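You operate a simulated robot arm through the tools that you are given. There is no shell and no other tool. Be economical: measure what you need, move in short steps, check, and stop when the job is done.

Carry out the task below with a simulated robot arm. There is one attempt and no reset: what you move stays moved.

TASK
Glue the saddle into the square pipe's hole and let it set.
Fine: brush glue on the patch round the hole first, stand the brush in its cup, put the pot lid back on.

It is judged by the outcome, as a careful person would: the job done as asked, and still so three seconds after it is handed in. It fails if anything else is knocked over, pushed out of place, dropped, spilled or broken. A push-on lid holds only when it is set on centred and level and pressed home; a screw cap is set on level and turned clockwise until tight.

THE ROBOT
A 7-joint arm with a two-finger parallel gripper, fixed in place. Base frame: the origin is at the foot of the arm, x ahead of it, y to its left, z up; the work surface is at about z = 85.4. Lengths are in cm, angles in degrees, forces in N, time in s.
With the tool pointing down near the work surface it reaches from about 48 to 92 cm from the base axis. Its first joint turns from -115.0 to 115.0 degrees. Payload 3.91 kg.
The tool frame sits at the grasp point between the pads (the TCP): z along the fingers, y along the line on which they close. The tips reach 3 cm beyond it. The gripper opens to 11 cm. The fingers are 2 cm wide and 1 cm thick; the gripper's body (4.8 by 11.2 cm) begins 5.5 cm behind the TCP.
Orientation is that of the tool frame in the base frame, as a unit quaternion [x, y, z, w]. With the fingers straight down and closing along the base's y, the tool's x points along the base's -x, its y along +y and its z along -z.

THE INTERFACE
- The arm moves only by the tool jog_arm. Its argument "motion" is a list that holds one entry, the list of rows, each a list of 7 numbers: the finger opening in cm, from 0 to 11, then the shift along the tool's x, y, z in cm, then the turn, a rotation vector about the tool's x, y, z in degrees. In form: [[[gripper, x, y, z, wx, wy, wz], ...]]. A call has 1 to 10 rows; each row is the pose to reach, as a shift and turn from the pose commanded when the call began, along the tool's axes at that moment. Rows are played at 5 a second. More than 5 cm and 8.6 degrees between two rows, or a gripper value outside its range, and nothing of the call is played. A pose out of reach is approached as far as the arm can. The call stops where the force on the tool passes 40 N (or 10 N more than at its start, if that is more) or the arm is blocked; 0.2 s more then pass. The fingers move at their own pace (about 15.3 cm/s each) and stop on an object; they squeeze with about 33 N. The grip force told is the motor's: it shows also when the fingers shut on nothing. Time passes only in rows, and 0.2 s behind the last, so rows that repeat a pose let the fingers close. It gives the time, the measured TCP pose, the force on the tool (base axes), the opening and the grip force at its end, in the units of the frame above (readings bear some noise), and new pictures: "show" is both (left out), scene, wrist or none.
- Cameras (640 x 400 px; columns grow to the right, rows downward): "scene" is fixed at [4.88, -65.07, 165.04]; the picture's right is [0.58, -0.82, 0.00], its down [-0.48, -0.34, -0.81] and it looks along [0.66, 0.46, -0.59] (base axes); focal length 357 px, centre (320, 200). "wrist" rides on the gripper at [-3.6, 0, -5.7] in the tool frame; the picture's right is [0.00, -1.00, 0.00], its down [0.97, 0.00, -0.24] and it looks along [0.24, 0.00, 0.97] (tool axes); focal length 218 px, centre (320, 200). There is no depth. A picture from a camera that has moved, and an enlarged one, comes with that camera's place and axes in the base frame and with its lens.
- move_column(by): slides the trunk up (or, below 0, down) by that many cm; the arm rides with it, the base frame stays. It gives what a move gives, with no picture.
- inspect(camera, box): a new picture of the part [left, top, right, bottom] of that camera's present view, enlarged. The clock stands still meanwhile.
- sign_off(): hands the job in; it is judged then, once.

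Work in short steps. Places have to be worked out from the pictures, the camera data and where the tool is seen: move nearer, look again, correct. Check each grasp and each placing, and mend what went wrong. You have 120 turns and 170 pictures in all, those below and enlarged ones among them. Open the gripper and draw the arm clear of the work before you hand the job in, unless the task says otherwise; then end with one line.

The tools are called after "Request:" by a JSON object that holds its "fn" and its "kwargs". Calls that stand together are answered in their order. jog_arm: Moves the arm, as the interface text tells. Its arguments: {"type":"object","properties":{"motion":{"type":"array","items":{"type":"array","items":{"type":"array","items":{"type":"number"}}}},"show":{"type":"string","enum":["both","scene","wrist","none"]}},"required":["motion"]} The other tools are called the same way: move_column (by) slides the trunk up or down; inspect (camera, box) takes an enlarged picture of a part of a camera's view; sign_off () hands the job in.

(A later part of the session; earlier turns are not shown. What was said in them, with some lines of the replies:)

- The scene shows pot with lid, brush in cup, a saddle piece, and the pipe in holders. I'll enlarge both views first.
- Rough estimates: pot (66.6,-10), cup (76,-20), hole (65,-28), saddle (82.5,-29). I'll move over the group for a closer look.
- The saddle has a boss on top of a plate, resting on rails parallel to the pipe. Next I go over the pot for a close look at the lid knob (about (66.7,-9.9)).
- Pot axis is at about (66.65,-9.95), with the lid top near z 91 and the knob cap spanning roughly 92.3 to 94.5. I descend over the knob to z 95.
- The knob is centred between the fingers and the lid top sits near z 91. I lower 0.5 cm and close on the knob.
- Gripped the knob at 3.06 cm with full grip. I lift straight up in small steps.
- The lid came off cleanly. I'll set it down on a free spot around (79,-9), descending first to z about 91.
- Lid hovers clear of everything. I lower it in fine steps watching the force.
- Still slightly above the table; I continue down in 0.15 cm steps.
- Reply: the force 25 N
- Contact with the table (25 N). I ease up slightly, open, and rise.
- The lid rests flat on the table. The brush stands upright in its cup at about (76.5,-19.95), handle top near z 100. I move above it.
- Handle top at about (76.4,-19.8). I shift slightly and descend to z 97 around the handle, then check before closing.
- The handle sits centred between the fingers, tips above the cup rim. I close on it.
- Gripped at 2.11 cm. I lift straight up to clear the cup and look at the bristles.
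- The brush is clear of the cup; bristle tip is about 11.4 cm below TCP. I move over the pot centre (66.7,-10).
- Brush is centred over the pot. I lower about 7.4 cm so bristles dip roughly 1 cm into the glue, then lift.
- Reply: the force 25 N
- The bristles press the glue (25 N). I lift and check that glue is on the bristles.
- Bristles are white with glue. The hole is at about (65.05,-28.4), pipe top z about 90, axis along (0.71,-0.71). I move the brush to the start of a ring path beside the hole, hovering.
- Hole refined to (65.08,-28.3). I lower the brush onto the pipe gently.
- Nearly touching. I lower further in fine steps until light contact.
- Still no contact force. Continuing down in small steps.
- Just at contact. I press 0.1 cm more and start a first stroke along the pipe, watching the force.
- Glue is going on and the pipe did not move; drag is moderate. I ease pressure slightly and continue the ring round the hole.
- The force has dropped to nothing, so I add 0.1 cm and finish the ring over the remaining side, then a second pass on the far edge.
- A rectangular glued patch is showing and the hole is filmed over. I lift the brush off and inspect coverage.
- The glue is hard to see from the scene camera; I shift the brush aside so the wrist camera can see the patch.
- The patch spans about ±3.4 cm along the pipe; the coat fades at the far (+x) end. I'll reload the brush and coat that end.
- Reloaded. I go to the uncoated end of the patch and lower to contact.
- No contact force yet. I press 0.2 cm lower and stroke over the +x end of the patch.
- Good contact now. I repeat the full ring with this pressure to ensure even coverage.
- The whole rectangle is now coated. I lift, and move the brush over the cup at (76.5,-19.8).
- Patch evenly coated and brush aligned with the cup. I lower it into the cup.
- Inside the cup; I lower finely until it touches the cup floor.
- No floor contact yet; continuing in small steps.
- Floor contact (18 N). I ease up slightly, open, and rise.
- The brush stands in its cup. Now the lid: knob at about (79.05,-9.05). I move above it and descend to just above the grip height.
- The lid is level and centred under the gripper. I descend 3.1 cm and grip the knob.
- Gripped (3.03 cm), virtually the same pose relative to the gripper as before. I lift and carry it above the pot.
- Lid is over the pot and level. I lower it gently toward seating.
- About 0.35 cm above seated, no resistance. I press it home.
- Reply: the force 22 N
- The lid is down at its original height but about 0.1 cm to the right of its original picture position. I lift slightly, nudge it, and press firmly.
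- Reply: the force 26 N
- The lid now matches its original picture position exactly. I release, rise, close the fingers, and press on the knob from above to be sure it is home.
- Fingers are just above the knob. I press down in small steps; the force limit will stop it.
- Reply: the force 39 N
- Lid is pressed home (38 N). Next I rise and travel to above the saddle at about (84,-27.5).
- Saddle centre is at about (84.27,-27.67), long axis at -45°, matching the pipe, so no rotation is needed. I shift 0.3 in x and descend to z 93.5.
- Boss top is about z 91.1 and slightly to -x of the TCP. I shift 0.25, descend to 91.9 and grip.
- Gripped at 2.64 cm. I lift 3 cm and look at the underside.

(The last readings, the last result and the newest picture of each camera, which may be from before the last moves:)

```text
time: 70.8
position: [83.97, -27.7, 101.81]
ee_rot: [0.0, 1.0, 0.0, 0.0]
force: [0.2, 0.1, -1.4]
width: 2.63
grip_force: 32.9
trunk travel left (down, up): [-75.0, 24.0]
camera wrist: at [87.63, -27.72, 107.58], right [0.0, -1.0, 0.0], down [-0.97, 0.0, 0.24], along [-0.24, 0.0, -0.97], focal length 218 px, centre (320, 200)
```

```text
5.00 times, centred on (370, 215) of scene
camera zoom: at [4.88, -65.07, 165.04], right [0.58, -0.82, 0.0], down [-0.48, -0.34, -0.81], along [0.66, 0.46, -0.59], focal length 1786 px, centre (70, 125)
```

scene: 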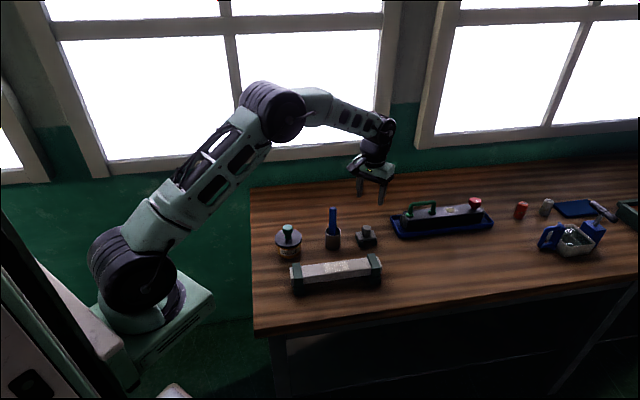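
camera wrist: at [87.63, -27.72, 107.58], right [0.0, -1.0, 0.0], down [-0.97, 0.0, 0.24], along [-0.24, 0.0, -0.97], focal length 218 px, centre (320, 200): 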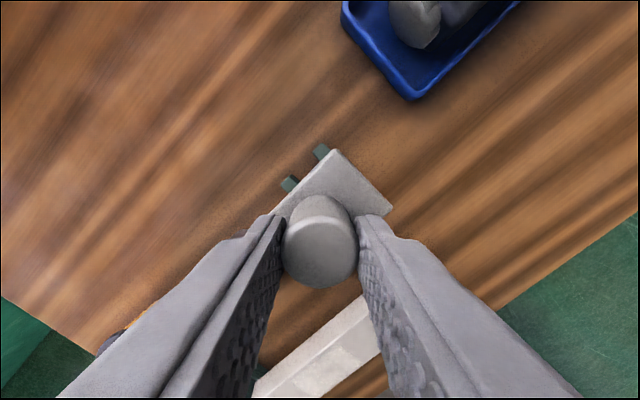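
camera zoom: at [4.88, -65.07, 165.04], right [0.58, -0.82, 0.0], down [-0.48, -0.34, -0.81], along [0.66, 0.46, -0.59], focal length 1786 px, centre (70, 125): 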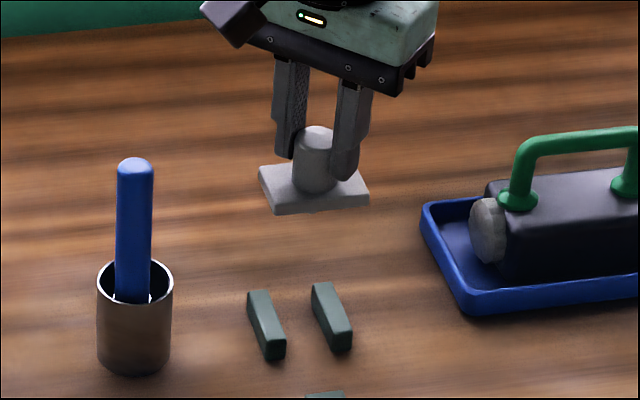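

Saddle lifted cleanly; its centre is about +0.2 x from the TCP. I carry it to above the hole, TCP target (64.88,-28.3), passing well clear of the brush.

Request:
{"fn": "jog_arm", "kwargs": {"motion": [[[0.8, 4, -1.5, 0, 0, 0, 0], [0.8, 8, -2.5, 0, 0, 0, 0], [0.8, 12, -2.5, 0, 0, 0, 0], [0.8, 16, -1.5, 0, 0, 0, 0], [0.8, 19.1, -0.6, 0, 0, 0, 0], [0.8, 19.1, -0.6, 0, 0, 0, 0], [0.8, 19.1, -0.6, 2, 0, 0, 0], [0.8, 19.1, -0.6, 3, 0, 0, 0], [0.8, 19.1, -0.6, 3, 0, 0, 0]]], "show": "wrist"}}

Request:
{"fn": "inspect", "kwargs": {"camera": "scene", "box": [311, 230, 361, 280]}}

```text
time: 72.8
position: [64.96, -28.28, 99.01]
ee_rot: [0.0, 1.0, 0.0, 0.0]
force: [1.1, -0.4, -1.3]
width: 2.62
grip_force: 32.6
trunk travel left (down, up): [-75.0, 24.0]
camera wrist: at [68.62, -28.25, 104.77], right [0.0, -1.0, 0.0], down [-0.97, 0.0, 0.24], along [-0.24, 0.0, -0.97], focal length 218 px, centre (320, 200)
```

wrist: 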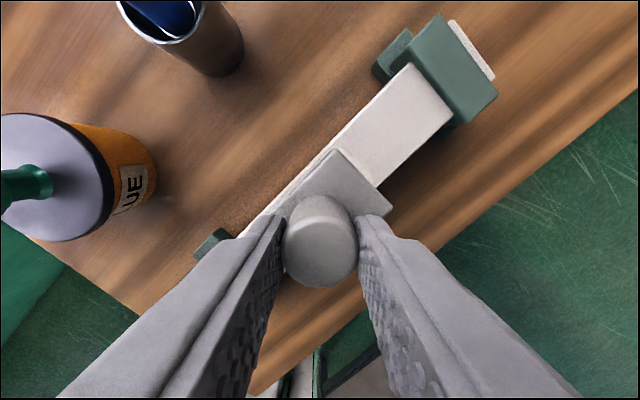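

```text
8.00 times, centred on (336, 255) of scene
camera zoom: at [4.88, -65.07, 165.04], right [0.58, -0.82, 0.0], down [-0.48, -0.34, -0.81], along [0.66, 0.46, -0.59], focal length 2858 px, centre (192, -240)
```

zoom: 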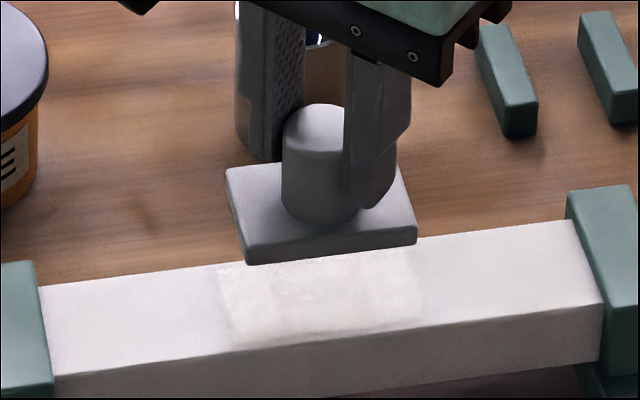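

Angles match. I want a precise check of saddle against pipe edges in the wrist view.

Request:
{"fn": "inspect", "kwargs": {"camera": "wrist", "box": [220, 60, 460, 260]}}

```text
2.00 times, centred on (340, 160) of wrist
camera zoom: at [68.62, -28.25, 104.77], right [0.0, -1.0, 0.0], down [-0.97, 0.0, 0.24], along [-0.24, 0.0, -0.97], focal length 436 px, centre (280, 280)
```

zoom: 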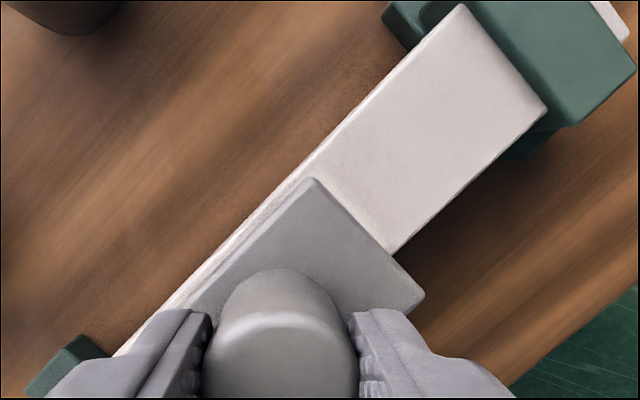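

The plate is within about 0.1 cm of the hole's line. I apply a tiny correction (-0.06,-0.06) and descend slowly, watching for contact.

Request:
{"fn": "jog_arm", "kwargs": {"motion": [[[0.8, 0.06, -0.06, 1.5, 0, 0, 0], [0.8, 0.06, -0.06, 2.4, 0, 0, 0], [0.8, 0.06, -0.06, 2.7, 0, 0, 0], [0.8, 0.06, -0.06, 3.0, 0, 0, 0], [0.8, 0.06, -0.06, 3.0, 0, 0, 0]]], "show": "none"}}

Request:
{"fn": "inspect", "kwargs": {"camera": "scene", "box": [311, 235, 361, 285]}}

```text
time: 74.0
position: [65.01, -28.29, 96.0]
ee_rot: [0.0, 1.0, 0.001, 0.001]
force: [1.0, 0.3, -0.3]
width: 2.65
grip_force: 32.5
trunk travel left (down, up): [-75.0, 24.0]
```

```text
8.00 times, centred on (336, 260) of scene
camera zoom: at [4.88, -65.07, 165.04], right [0.58, -0.82, 0.0], down [-0.48, -0.34, -0.81], along [0.66, 0.46, -0.59], focal length 2858 px, centre (192, -280)
```

zoom: 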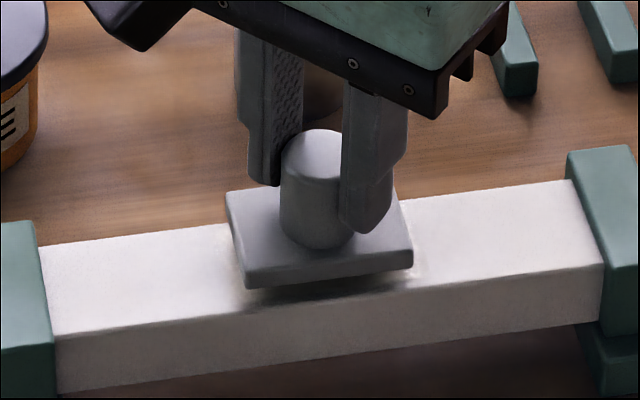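

About 1 cm gap left, no contact. I continue down in small steps.

Request:
{"fn": "jog_arm", "kwargs": {"motion": [[[0.8, 0, 0, 0.25, 0, 0, 0], [0.8, 0, 0, 0.5, 0, 0, 0], [0.8, 0, 0, 0.7, 0, 0, 0], [0.8, 0, 0, 0.7, 0, 0, 0]]], "show": "none"}}

Request:
{"fn": "inspect", "kwargs": {"camera": "scene", "box": [311, 235, 361, 285]}}

```text
time: 75.0
position: [64.92, -28.16, 95.39]
ee_rot: [0.0, 1.0, 0.0, 0.0]
force: [0.1, -0.5, -0.9]
width: 2.65
grip_force: 32.8
trunk travel left (down, up): [-75.0, 24.0]
```

```text
8.00 times, centred on (336, 260) of scene
camera zoom: at [4.88, -65.07, 165.04], right [0.58, -0.82, 0.0], down [-0.48, -0.34, -0.81], along [0.66, 0.46, -0.59], focal length 2858 px, centre (192, -280)
```

zoom: 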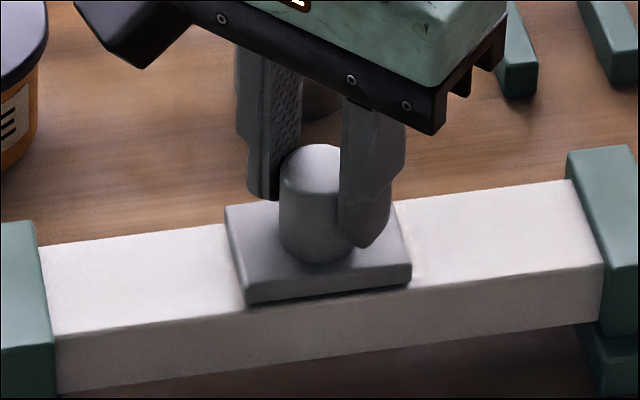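

Request:
{"fn": "inspect", "kwargs": {"camera": "scene", "box": [323, 255, 353, 275]}}

Request:
{"fn": "inspect", "kwargs": {"camera": "wrist", "box": [220, 60, 460, 260]}}

```text
16.00 times, centred on (338, 265) of scene
camera zoom: at [4.88, -65.07, 165.04], right [0.58, -0.82, 0.0], down [-0.48, -0.34, -0.81], along [0.66, 0.46, -0.59], focal length 5716 px, centre (32, -840)
```

zoom: 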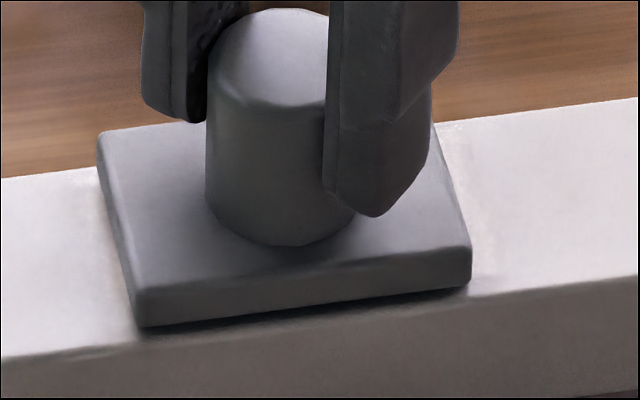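

```text
2.00 times, centred on (340, 160) of wrist
camera zoom: at [68.54, -28.28, 101.04], right [0.0, -1.0, 0.0], down [-0.97, 0.0, 0.24], along [-0.24, 0.0, -0.97], focal length 436 px, centre (280, 280)
```

zoom: 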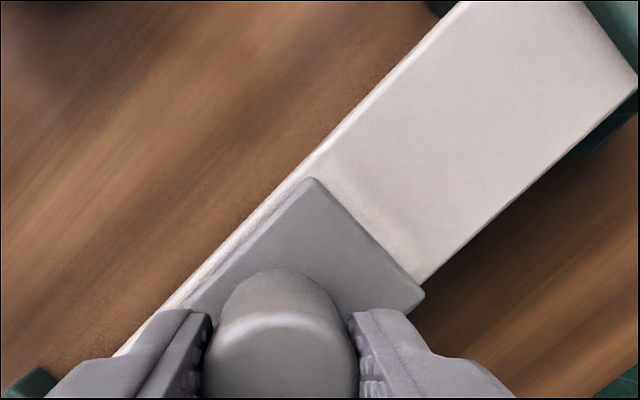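

Wrist view shows the plate centred across the pipe to within 0.1 cm. I continue down gently.

Request:
{"fn": "jog_arm", "kwargs": {"motion": [[[0.8, -0.03, 0.03, 0.15, 0, 0, 0], [0.8, -0.03, 0.03, 0.25, 0, 0, 0], [0.8, -0.03, 0.03, 0.35, 0, 0, 0], [0.8, -0.03, 0.03, 0.35, 0, 0, 0]]], "show": "none"}}

Request:
{"fn": "inspect", "kwargs": {"camera": "scene", "box": [323, 255, 353, 275]}}

```text
time: 76.0
position: [64.94, -28.19, 95.06]
ee_rot: [0.0, 1.0, -0.001, 0.0]
force: [-3.0, -0.3, 24.5]
width: 2.62
grip_force: 33.2
trunk travel left (down, up): [-75.0, 24.0]
```

```text
16.00 times, centred on (338, 265) of scene
camera zoom: at [4.88, -65.07, 165.04], right [0.58, -0.82, 0.0], down [-0.48, -0.34, -0.81], along [0.66, 0.46, -0.59], focal length 5716 px, centre (32, -840)
```

zoom: 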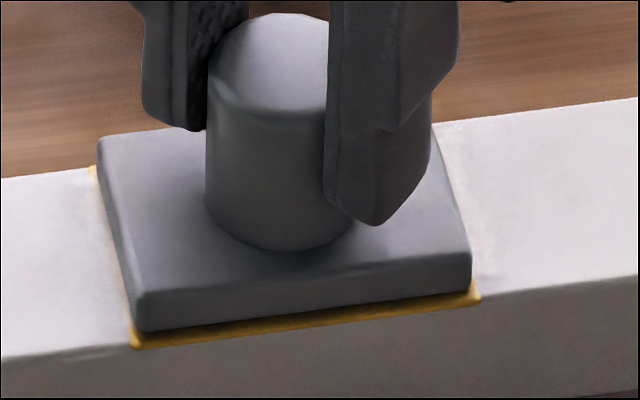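

Contact at 24 N and an amber glue bead has appeared round the plate. I hold it pressed and still to let it set.

Request:
{"fn": "jog_arm", "kwargs": {"motion": [[[0.8, 0, 0, 0, 0, 0, 0], [0.8, 0, 0, 0, 0, 0, 0], [0.8, 0, 0, 0, 0, 0, 0], [0.8, 0, 0, 0, 0, 0, 0], [0.8, 0, 0, 0, 0, 0, 0], [0.8, 0, 0, 0, 0, 0, 0], [0.8, 0, 0, 0, 0, 0, 0], [0.8, 0, 0, 0, 0, 0, 0], [0.8, 0, 0, 0, 0, 0, 0], [0.8, 0, 0, 0, 0, 0, 0]]], "show": "wrist"}}

Request:
{"fn": "inspect", "kwargs": {"camera": "scene", "box": [318, 252, 358, 278]}}

```text
time: 78.2
position: [64.93, -28.21, 95.01]
ee_rot: [0.0, 1.0, -0.001, 0.001]
force: [4.7, -4.3, 25.5]
width: 2.64
grip_force: 33.1
trunk travel left (down, up): [-75.0, 24.0]
camera wrist: at [68.55, -28.27, 100.72], right [0.0, -1.0, 0.0], down [-0.97, 0.0, 0.24], along [-0.24, 0.0, -0.97], focal length 218 px, centre (320, 200)
```

wrist: 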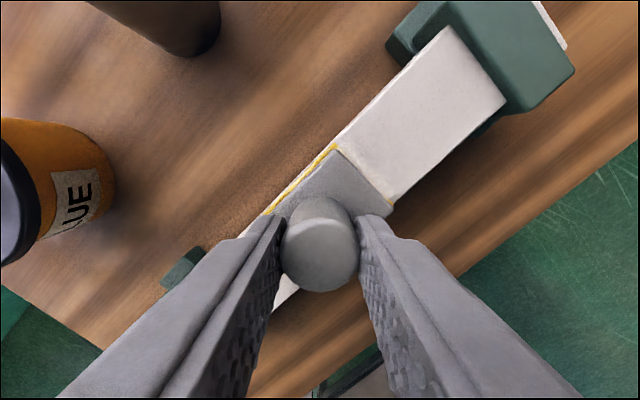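

```text
15.38 times, centred on (338, 265) of scene
camera zoom: at [4.88, -65.07, 165.04], right [0.58, -0.82, 0.0], down [-0.48, -0.34, -0.81], along [0.66, 0.46, -0.59], focal length 5497 px, centre (43, -800)
```

zoom: 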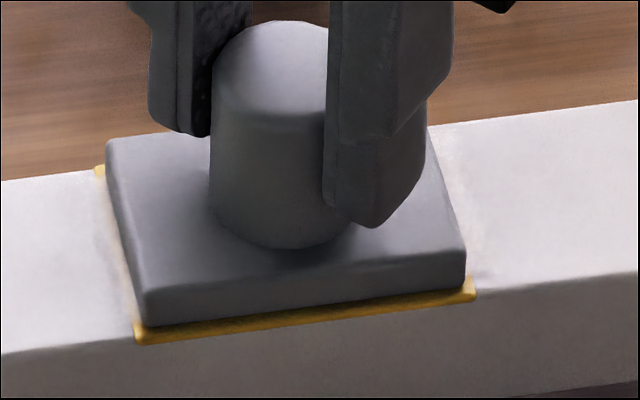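

Request:
{"fn": "inspect", "kwargs": {"camera": "scene", "box": [323, 258, 335, 276]}}

Request:
{"fn": "inspect", "kwargs": {"camera": "wrist", "box": [250, 120, 410, 230]}}

```text
16.00 times, centred on (329, 267) of scene
camera zoom: at [4.88, -65.07, 165.04], right [0.58, -0.82, 0.0], down [-0.48, -0.34, -0.81], along [0.66, 0.46, -0.59], focal length 5716 px, centre (176, -872)
```

zoom: 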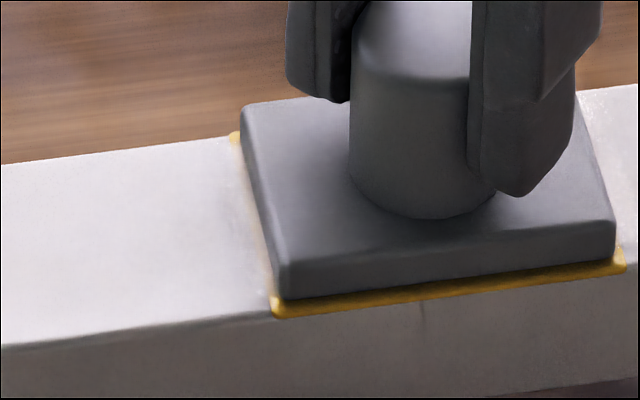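

```text
3.64 times, centred on (330, 175) of wrist
camera zoom: at [68.55, -28.27, 100.72], right [0.0, -1.0, 0.0], down [-0.97, 0.0, 0.24], along [-0.24, 0.0, -0.97], focal length 794 px, centre (284, 291)
```

zoom: 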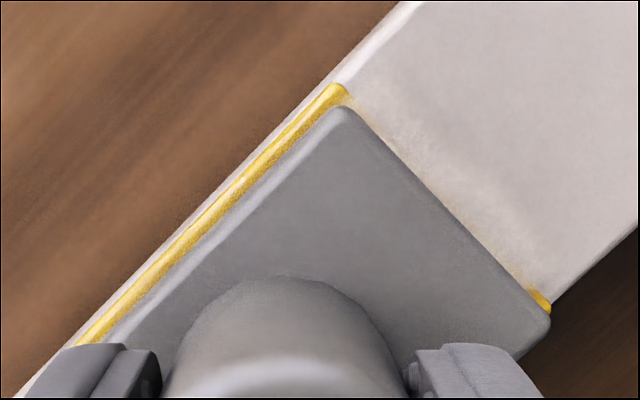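

The bead runs evenly on both long sides: saddle is seated. I keep holding several seconds.

Request:
{"fn": "jog_arm", "kwargs": {"motion": [[[0.8, 0, 0, 0, 0, 0, 0], [0.8, 0, 0, 0, 0, 0, 0], [0.8, 0, 0, 0, 0, 0, 0], [0.8, 0, 0, 0, 0, 0, 0], [0.8, 0, 0, 0, 0, 0, 0], [0.8, 0, 0, 0, 0, 0, 0], [0.8, 0, 0, 0, 0, 0, 0], [0.8, 0, 0, 0, 0, 0, 0], [0.8, 0, 0, 0, 0, 0, 0], [0.8, 0, 0, 0, 0, 0, 0]]], "show": "none"}}

Request:
{"fn": "jog_arm", "kwargs": {"motion": [[[0.8, 0, 0, 0, 0, 0, 0], [0.8, 0, 0, 0, 0, 0, 0], [0.8, 0, 0, 0, 0, 0, 0], [0.8, 0, 0, 0, 0, 0, 0], [0.8, 0, 0, 0, 0, 0, 0], [0.8, 0, 0, 0, 0, 0, 0], [0.8, 0, 0, 0, 0, 0, 0], [0.8, 0, 0, 0, 0, 0, 0], [0.8, 0, 0, 0, 0, 0, 0], [0.8, 0, 0, 0, 0, 0, 0]]], "show": "none"}}

Request:
{"fn": "jog_arm", "kwargs": {"motion": [[[0.8, 0, 0, 0, 0, 0, 0], [0.8, 0, 0, 0, 0, 0, 0], [0.8, 0, 0, 0, 0, 0, 0], [0.8, 0, 0, 0, 0, 0, 0], [0.8, 0, 0, 0, 0, 0, 0], [0.8, 0, 0, 0, 0, 0, 0], [0.8, 0, 0, 0, 0, 0, 0], [0.8, 0, 0, 0, 0, 0, 0], [0.8, 0, 0, 0, 0, 0, 0], [0.8, 0, 0, 0, 0, 0, 0]]], "show": "none"}}

Request:
{"fn": "inspect", "kwargs": {"camera": "scene", "box": [318, 252, 358, 278]}}

```text
time: 80.4
position: [64.82, -28.21, 94.79]
ee_rot: [0.0, 1.0, -0.001, 0.0]
force: [4.2, -4.8, 20.0]
width: 2.63
grip_force: 33.1
trunk travel left (down, up): [-75.0, 24.0]
```

```text
time: 82.6
position: [64.94, -28.13, 94.9]
ee_rot: [0.0, 1.0, 0.0, 0.0]
force: [2.5, -2.0, 13.7]
width: 2.65
grip_force: 33.1
trunk travel left (down, up): [-75.0, 24.0]
```

```text
time: 84.8
position: [64.94, -28.2, 94.86]
ee_rot: [0.0, 1.0, 0.0, -0.001]
force: [-0.8, -0.9, 6.9]
width: 2.63
grip_force: 33.0
trunk travel left (down, up): [-75.0, 24.0]
```

```text
15.38 times, centred on (338, 265) of scene
camera zoom: at [4.88, -65.07, 165.04], right [0.58, -0.82, 0.0], down [-0.48, -0.34, -0.81], along [0.66, 0.46, -0.59], focal length 5497 px, centre (43, -800)
```

zoom: 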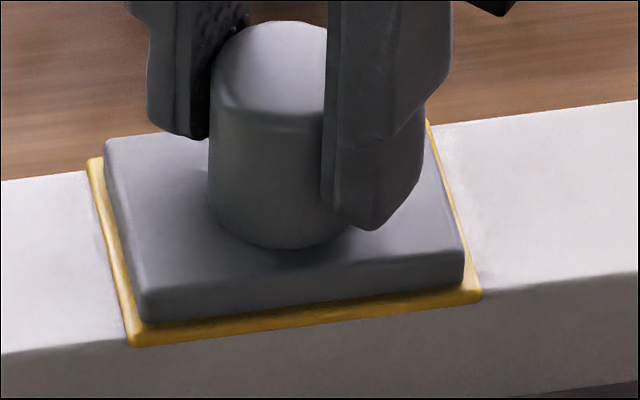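

The bead has now spread all around as the plate settles (force relaxing to 7 N). I add a little press and keep holding.

Request:
{"fn": "jog_arm", "kwargs": {"motion": [[[0.8, 0, 0, 0.1, 0, 0, 0], [0.8, 0, 0, 0.1, 0, 0, 0], [0.8, 0, 0, 0.1, 0, 0, 0], [0.8, 0, 0, 0.1, 0, 0, 0], [0.8, 0, 0, 0.1, 0, 0, 0], [0.8, 0, 0, 0.1, 0, 0, 0], [0.8, 0, 0, 0.1, 0, 0, 0], [0.8, 0, 0, 0.1, 0, 0, 0], [0.8, 0, 0, 0.1, 0, 0, 0], [0.8, 0, 0, 0.1, 0, 0, 0]]], "show": "none"}}

Request:
{"fn": "jog_arm", "kwargs": {"motion": [[[0.8, 0, 0, 0, 0, 0, 0], [0.8, 0, 0, 0, 0, 0, 0], [0.8, 0, 0, 0, 0, 0, 0], [0.8, 0, 0, 0, 0, 0, 0], [0.8, 0, 0, 0, 0, 0, 0], [0.8, 0, 0, 0, 0, 0, 0], [0.8, 0, 0, 0, 0, 0, 0], [0.8, 0, 0, 0, 0, 0, 0], [0.8, 0, 0, 0, 0, 0, 0], [0.8, 0, 0, 0, 0, 0, 0]]], "show": "none"}}

Request:
{"fn": "inspect", "kwargs": {"camera": "scene", "box": [318, 252, 358, 278]}}

```text
time: 87.0
position: [64.89, -28.17, 94.9]
ee_rot: [0.001, 1.0, -0.001, 0.001]
force: [-0.6, -4.2, 24.0]
width: 2.65
grip_force: 32.9
trunk travel left (down, up): [-75.0, 24.0]
```

```text
time: 89.2
position: [64.86, -28.19, 94.87]
ee_rot: [-0.001, 1.0, -0.001, 0.0]
force: [2.3, -4.2, 21.3]
width: 2.66
grip_force: 33.3
trunk travel left (down, up): [-75.0, 24.0]
```

```text
15.38 times, centred on (338, 265) of scene
camera zoom: at [4.88, -65.07, 165.04], right [0.58, -0.82, 0.0], down [-0.48, -0.34, -0.81], along [0.66, 0.46, -0.59], focal length 5497 px, centre (43, -800)
```

zoom: 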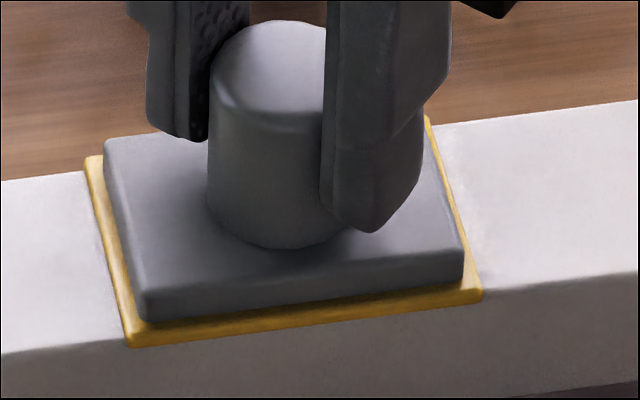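

Saddle stays put; bead still amber. I keep holding longer, checking for a change in the bead.

Request:
{"fn": "jog_arm", "kwargs": {"motion": [[[0.8, 0, 0, 0, 0, 0, 0], [0.8, 0, 0, 0, 0, 0, 0], [0.8, 0, 0, 0, 0, 0, 0], [0.8, 0, 0, 0, 0, 0, 0], [0.8, 0, 0, 0, 0, 0, 0], [0.8, 0, 0, 0, 0, 0, 0], [0.8, 0, 0, 0, 0, 0, 0], [0.8, 0, 0, 0, 0, 0, 0], [0.8, 0, 0, 0, 0, 0, 0], [0.8, 0, 0, 0, 0, 0, 0]]], "show": "none"}}

Request:
{"fn": "jog_arm", "kwargs": {"motion": [[[0.8, 0, 0, 0, 0, 0, 0], [0.8, 0, 0, 0, 0, 0, 0], [0.8, 0, 0, 0, 0, 0, 0], [0.8, 0, 0, 0, 0, 0, 0], [0.8, 0, 0, 0, 0, 0, 0], [0.8, 0, 0, 0, 0, 0, 0], [0.8, 0, 0, 0, 0, 0, 0], [0.8, 0, 0, 0, 0, 0, 0], [0.8, 0, 0, 0, 0, 0, 0], [0.8, 0, 0, 0, 0, 0, 0]]], "show": "none"}}

Request:
{"fn": "jog_arm", "kwargs": {"motion": [[[0.8, 0, 0, 0, 0, 0, 0], [0.8, 0, 0, 0, 0, 0, 0], [0.8, 0, 0, 0, 0, 0, 0], [0.8, 0, 0, 0, 0, 0, 0], [0.8, 0, 0, 0, 0, 0, 0], [0.8, 0, 0, 0, 0, 0, 0], [0.8, 0, 0, 0, 0, 0, 0], [0.8, 0, 0, 0, 0, 0, 0], [0.8, 0, 0, 0, 0, 0, 0], [0.8, 0, 0, 0, 0, 0, 0]]], "show": "none"}}

Request:
{"fn": "jog_arm", "kwargs": {"motion": [[[0.8, 0, 0, 0, 0, 0, 0], [0.8, 0, 0, 0, 0, 0, 0], [0.8, 0, 0, 0, 0, 0, 0], [0.8, 0, 0, 0, 0, 0, 0], [0.8, 0, 0, 0, 0, 0, 0], [0.8, 0, 0, 0, 0, 0, 0], [0.8, 0, 0, 0, 0, 0, 0], [0.8, 0, 0, 0, 0, 0, 0], [0.8, 0, 0, 0, 0, 0, 0], [0.8, 0, 0, 0, 0, 0, 0]]], "show": "none"}}

Request:
{"fn": "inspect", "kwargs": {"camera": "scene", "box": [318, 252, 358, 278]}}

```text
time: 91.4
position: [64.9, -28.18, 94.85]
ee_rot: [0.001, 1.0, 0.001, -0.001]
force: [1.4, -3.4, 16.4]
width: 2.65
grip_force: 32.7
trunk travel left (down, up): [-75.0, 24.0]
```

```text
time: 93.6
position: [64.93, -28.2, 94.86]
ee_rot: [0.0, 1.0, 0.0, 0.0]
force: [-0.2, -0.4, 10.5]
width: 2.64
grip_force: 32.9
trunk travel left (down, up): [-75.0, 24.0]
```

```text
time: 95.8
position: [64.84, -28.32, 94.82]
ee_rot: [0.0, 1.0, 0.0, 0.0]
force: [-3.0, -0.3, 5.2]
width: 2.64
grip_force: 33.2
trunk travel left (down, up): [-75.0, 24.0]
```

```text
time: 98.0
position: [64.86, -28.12, 94.8]
ee_rot: [0.0, 1.0, 0.001, -0.001]
force: [-0.1, 0.8, 2.4]
width: 2.65
grip_force: 33.0
trunk travel left (down, up): [-75.0, 24.0]
```

```text
15.38 times, centred on (338, 265) of scene
camera zoom: at [4.88, -65.07, 165.04], right [0.58, -0.82, 0.0], down [-0.48, -0.34, -0.81], along [0.66, 0.46, -0.59], focal length 5497 px, centre (43, -800)
```

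zoom: 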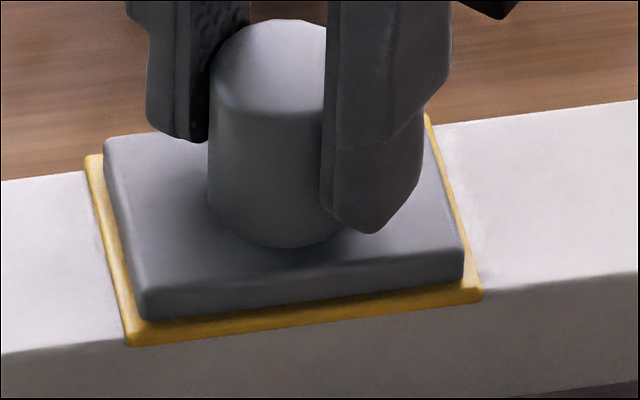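

The bead is stable. I hold a further nine seconds to be safe.

Request:
{"fn": "jog_arm", "kwargs": {"motion": [[[0.8, 0, 0, 0.08, 0, 0, 0], [0.8, 0, 0, 0.08, 0, 0, 0], [0.8, 0, 0, 0.08, 0, 0, 0], [0.8, 0, 0, 0.08, 0, 0, 0], [0.8, 0, 0, 0.08, 0, 0, 0], [0.8, 0, 0, 0.08, 0, 0, 0], [0.8, 0, 0, 0.08, 0, 0, 0], [0.8, 0, 0, 0.08, 0, 0, 0], [0.8, 0, 0, 0.08, 0, 0, 0], [0.8, 0, 0, 0.08, 0, 0, 0]]], "show": "none"}}

Request:
{"fn": "jog_arm", "kwargs": {"motion": [[[0.8, 0, 0, 0, 0, 0, 0], [0.8, 0, 0, 0, 0, 0, 0], [0.8, 0, 0, 0, 0, 0, 0], [0.8, 0, 0, 0, 0, 0, 0], [0.8, 0, 0, 0, 0, 0, 0], [0.8, 0, 0, 0, 0, 0, 0], [0.8, 0, 0, 0, 0, 0, 0], [0.8, 0, 0, 0, 0, 0, 0], [0.8, 0, 0, 0, 0, 0, 0], [0.8, 0, 0, 0, 0, 0, 0]]], "show": "none"}}

Request:
{"fn": "jog_arm", "kwargs": {"motion": [[[0.8, 0, 0, 0, 0, 0, 0], [0.8, 0, 0, 0, 0, 0, 0], [0.8, 0, 0, 0, 0, 0, 0], [0.8, 0, 0, 0, 0, 0, 0], [0.8, 0, 0, 0, 0, 0, 0], [0.8, 0, 0, 0, 0, 0, 0], [0.8, 0, 0, 0, 0, 0, 0], [0.8, 0, 0, 0, 0, 0, 0], [0.8, 0, 0, 0, 0, 0, 0], [0.8, 0, 0, 0, 0, 0, 0]]], "show": "none"}}

Request:
{"fn": "jog_arm", "kwargs": {"motion": [[[0.8, 0, 0, 0, 0, 0, 0], [0.8, 0, 0, 0, 0, 0, 0], [0.8, 0, 0, 0, 0, 0, 0], [0.8, 0, 0, 0, 0, 0, 0], [0.8, 0, 0, 0, 0, 0, 0], [0.8, 0, 0, 0, 0, 0, 0], [0.8, 0, 0, 0, 0, 0, 0], [0.8, 0, 0, 0, 0, 0, 0], [0.8, 0, 0, 0, 0, 0, 0], [0.8, 0, 0, 0, 0, 0, 0]]], "show": "none"}}

Request:
{"fn": "inspect", "kwargs": {"camera": "scene", "box": [318, 252, 358, 278]}}

```text
time: 100.2
position: [64.95, -28.2, 94.75]
ee_rot: [0.0, 1.0, -0.001, 0.0]
force: [-1.9, 2.0, 13.2]
width: 2.61
grip_force: 32.8
trunk travel left (down, up): [-75.0, 24.0]
```

```text
time: 102.4
position: [65.07, -28.23, 94.8]
ee_rot: [0.0, 1.0, -0.001, 0.0]
force: [0.8, 0.6, 12.5]
width: 2.64
grip_force: 33.2
trunk travel left (down, up): [-75.0, 24.0]
```

```text
time: 104.6
position: [64.9, -28.22, 94.86]
ee_rot: [-0.001, 1.0, 0.0, 0.0]
force: [0.0, 1.3, 9.2]
width: 2.64
grip_force: 33.4
trunk travel left (down, up): [-75.0, 24.0]
```

```text
time: 106.8
position: [64.91, -28.17, 94.79]
ee_rot: [0.001, 1.0, 0.0, 0.0]
force: [0.0, -0.5, 6.0]
width: 2.63
grip_force: 33.2
trunk travel left (down, up): [-75.0, 24.0]
```

```text
15.38 times, centred on (338, 265) of scene
camera zoom: at [4.88, -65.07, 165.04], right [0.58, -0.82, 0.0], down [-0.48, -0.34, -0.81], along [0.66, 0.46, -0.59], focal length 5497 px, centre (43, -800)
```

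zoom: 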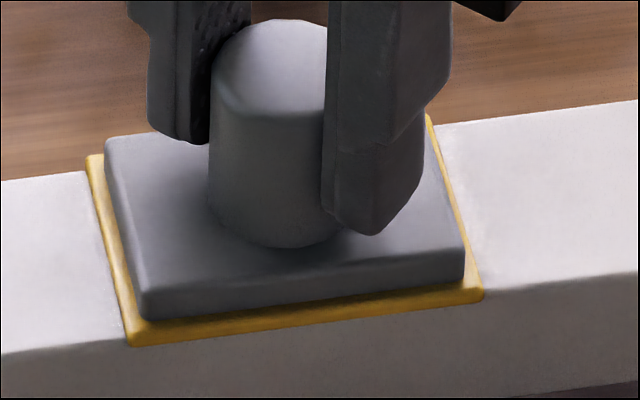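

After 30 s pressed, nothing has moved. I open the fingers, retract straight up and check.

Request:
{"fn": "jog_arm", "kwargs": {"motion": [[[2.6, 0, 0, 0, 0, 0, 0], [4, 0, 0, 0, 0, 0, 0], [6, 0, 0, 0, 0, 0, 0], [6, 0, 0, 0, 0, 0, 0], [6, 0, 0, -3, 0, 0, 0], [6, 0, 0, -7, 0, 0, 0], [6, 0, 0, -11, 0, 0, 0], [6, 0, 0, -15, 0, 0, 0], [6, 0, 0, -15, 0, 0, 0]]]}}

Request:
{"fn": "inspect", "kwargs": {"camera": "scene", "box": [318, 252, 358, 278]}}

Request:
{"fn": "inspect", "kwargs": {"camera": "scene", "box": [260, 190, 400, 300]}}

```text
time: 108.8
position: [65.12, -27.99, 109.87]
ee_rot: [0.0, 1.0, -0.001, 0.0]
force: [-0.1, 0.7, 0.1]
width: 6.01
grip_force: 0.1
trunk travel left (down, up): [-75.0, 24.0]
camera wrist: at [68.69, -28.07, 115.53], right [0.0, -1.0, 0.0], down [-0.97, 0.0, 0.24], along [-0.24, 0.0, -0.97], focal length 218 px, centre (320, 200)
```

scene: 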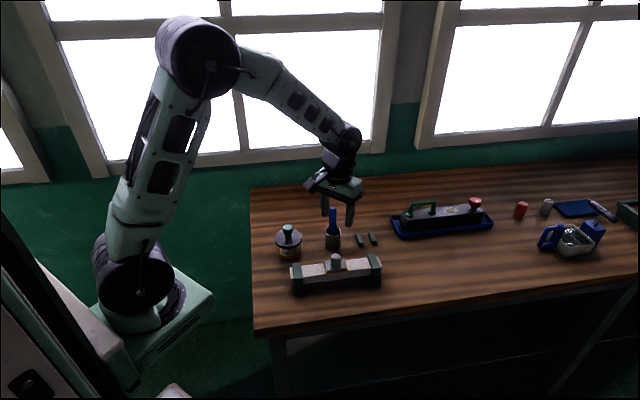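
wrist: 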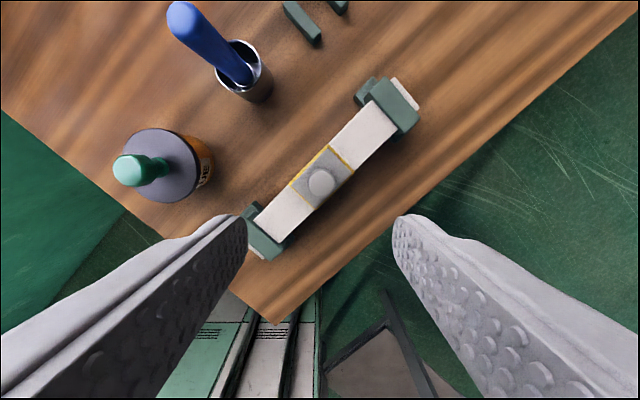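

```text
15.38 times, centred on (338, 265) of scene
camera zoom: at [4.88, -65.07, 165.04], right [0.58, -0.82, 0.0], down [-0.48, -0.34, -0.81], along [0.66, 0.46, -0.59], focal length 5497 px, centre (43, -800)
```

zoom: 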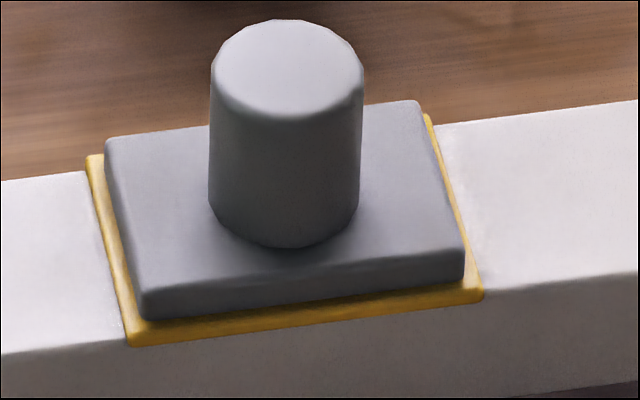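

```text
3.64 times, centred on (330, 245) of scene
camera zoom: at [4.88, -65.07, 165.04], right [0.58, -0.82, 0.0], down [-0.48, -0.34, -0.81], along [0.66, 0.46, -0.59], focal length 1299 px, centre (284, 36)
```

zoom: 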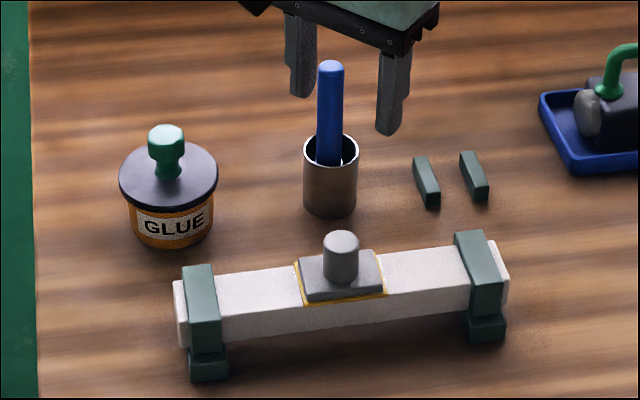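

Saddle seated with an even bead, lid on, brush in its cup, nothing disturbed. I draw the arm further clear and let some more time pass.

Request:
{"fn": "jog_arm", "kwargs": {"motion": [[[6, 2, 3, -4, 0, 0, 0], [6, 4, 5, -8, 0, 0, 0], [6, 6, 7, -11, 0, 0, 0], [6, 6, 7, -11, 0, 0, 0], [6, 6, 7, -11, 0, 0, 0], [6, 6, 7, -11, 0, 0, 0], [6, 6, 7, -11, 0, 0, 0], [6, 6, 7, -11, 0, 0, 0], [6, 6, 7, -11, 0, 0, 0], [6, 6, 7, -11, 0, 0, 0]]], "show": "none"}}

Request:
{"fn": "jog_arm", "kwargs": {"motion": [[[6, 0, 0, 0, 0, 0, 0], [6, 0, 0, 0, 0, 0, 0], [6, 0, 0, 0, 0, 0, 0], [6, 0, 0, 0, 0, 0, 0], [6, 0, 0, 0, 0, 0, 0], [6, 0, 0, 0, 0, 0, 0], [6, 0, 0, 0, 0, 0, 0], [6, 0, 0, 0, 0, 0, 0], [6, 0, 0, 0, 0, 0, 0], [6, 0, 0, 0, 0, 0, 0]]], "show": "none"}}

Request:
{"fn": "jog_arm", "kwargs": {"motion": [[[6, 0, 0, 0, 0, 0, 0], [6, 0, 0, 0, 0, 0, 0], [6, 0, 0, 0, 0, 0, 0], [6, 0, 0, 0, 0, 0, 0], [6, 0, 0, 0, 0, 0, 0], [6, 0, 0, 0, 0, 0, 0], [6, 0, 0, 0, 0, 0, 0], [6, 0, 0, 0, 0, 0, 0], [6, 0, 0, 0, 0, 0, 0], [6, 0, 0, 0, 0, 0, 0]]], "show": "none"}}

Request:
{"fn": "inspect", "kwargs": {"camera": "scene", "box": [260, 190, 400, 300]}}

```text
refused: row 1 steps farther than a row can; nothing moved
```

```text
time: 111.0
position: [64.99, -27.94, 109.75]
ee_rot: [0.0, 1.0, -0.001, 0.0]
force: [0.1, -0.4, -0.2]
width: 5.99
grip_force: 0.0
trunk travel left (down, up): [-75.0, 24.0]
```

```text
time: 113.2
position: [65.03, -27.98, 109.87]
ee_rot: [0.001, 1.0, 0.0, 0.0]
force: [-0.2, 0.5, 0.7]
width: 5.99
grip_force: 0.1
trunk travel left (down, up): [-75.0, 24.0]
```

```text
3.64 times, centred on (330, 245) of scene
camera zoom: at [4.88, -65.07, 165.04], right [0.58, -0.82, 0.0], down [-0.48, -0.34, -0.81], along [0.66, 0.46, -0.59], focal length 1299 px, centre (284, 36)
```

zoom: 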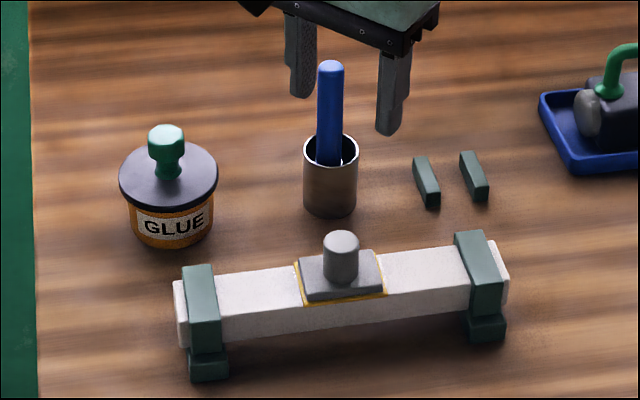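

The retreat step was too long and was refused; everything is stable. I rise straight up in shorter steps.

Request:
{"fn": "jog_arm", "kwargs": {"motion": [[[6, 0, 0, -3, 0, 0, 0], [6, 1, 0, -6, 0, 0, 0], [6, 3, 0, -9, 0, 0, 0], [6, 5, 0, -11, 0, 0, 0], [6, 5, 0, -11, 0, 0, 0], [6, 5, 0, -11, 0, 0, 0], [6, 5, 0, -11, 0, 0, 0], [6, 5, 0, -11, 0, 0, 0]]], "show": "scene"}}

```text
time: 115.0
position: [59.89, -28.17, 120.54]
ee_rot: [0.001, 1.0, -0.001, -0.001]
force: [0.4, 0.1, -0.4]
width: 6.0
grip_force: 0.1
trunk travel left (down, up): [-75.0, 24.0]
```

scene: 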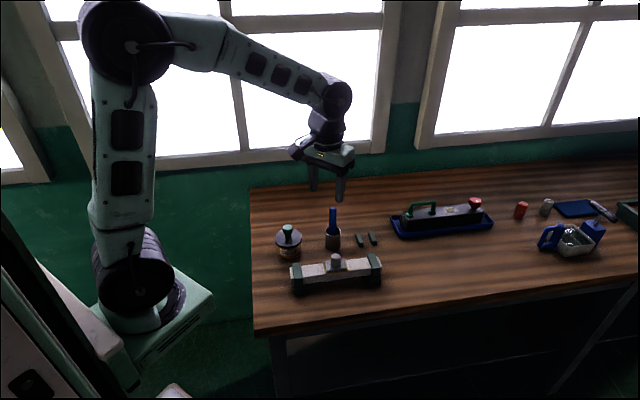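

The arm is clear and everything is in place, so I hand in.

Request:
{"fn": "sign_off", "kwargs": {}}

```text
The job is handed in.
```

The saddle is glued onto the pipe over the hole and was held pressed about 30 s; I didn't pull-test the bond, and glue hid the hole as it went in. The brush is in its cup and the pot lid is pressed home.
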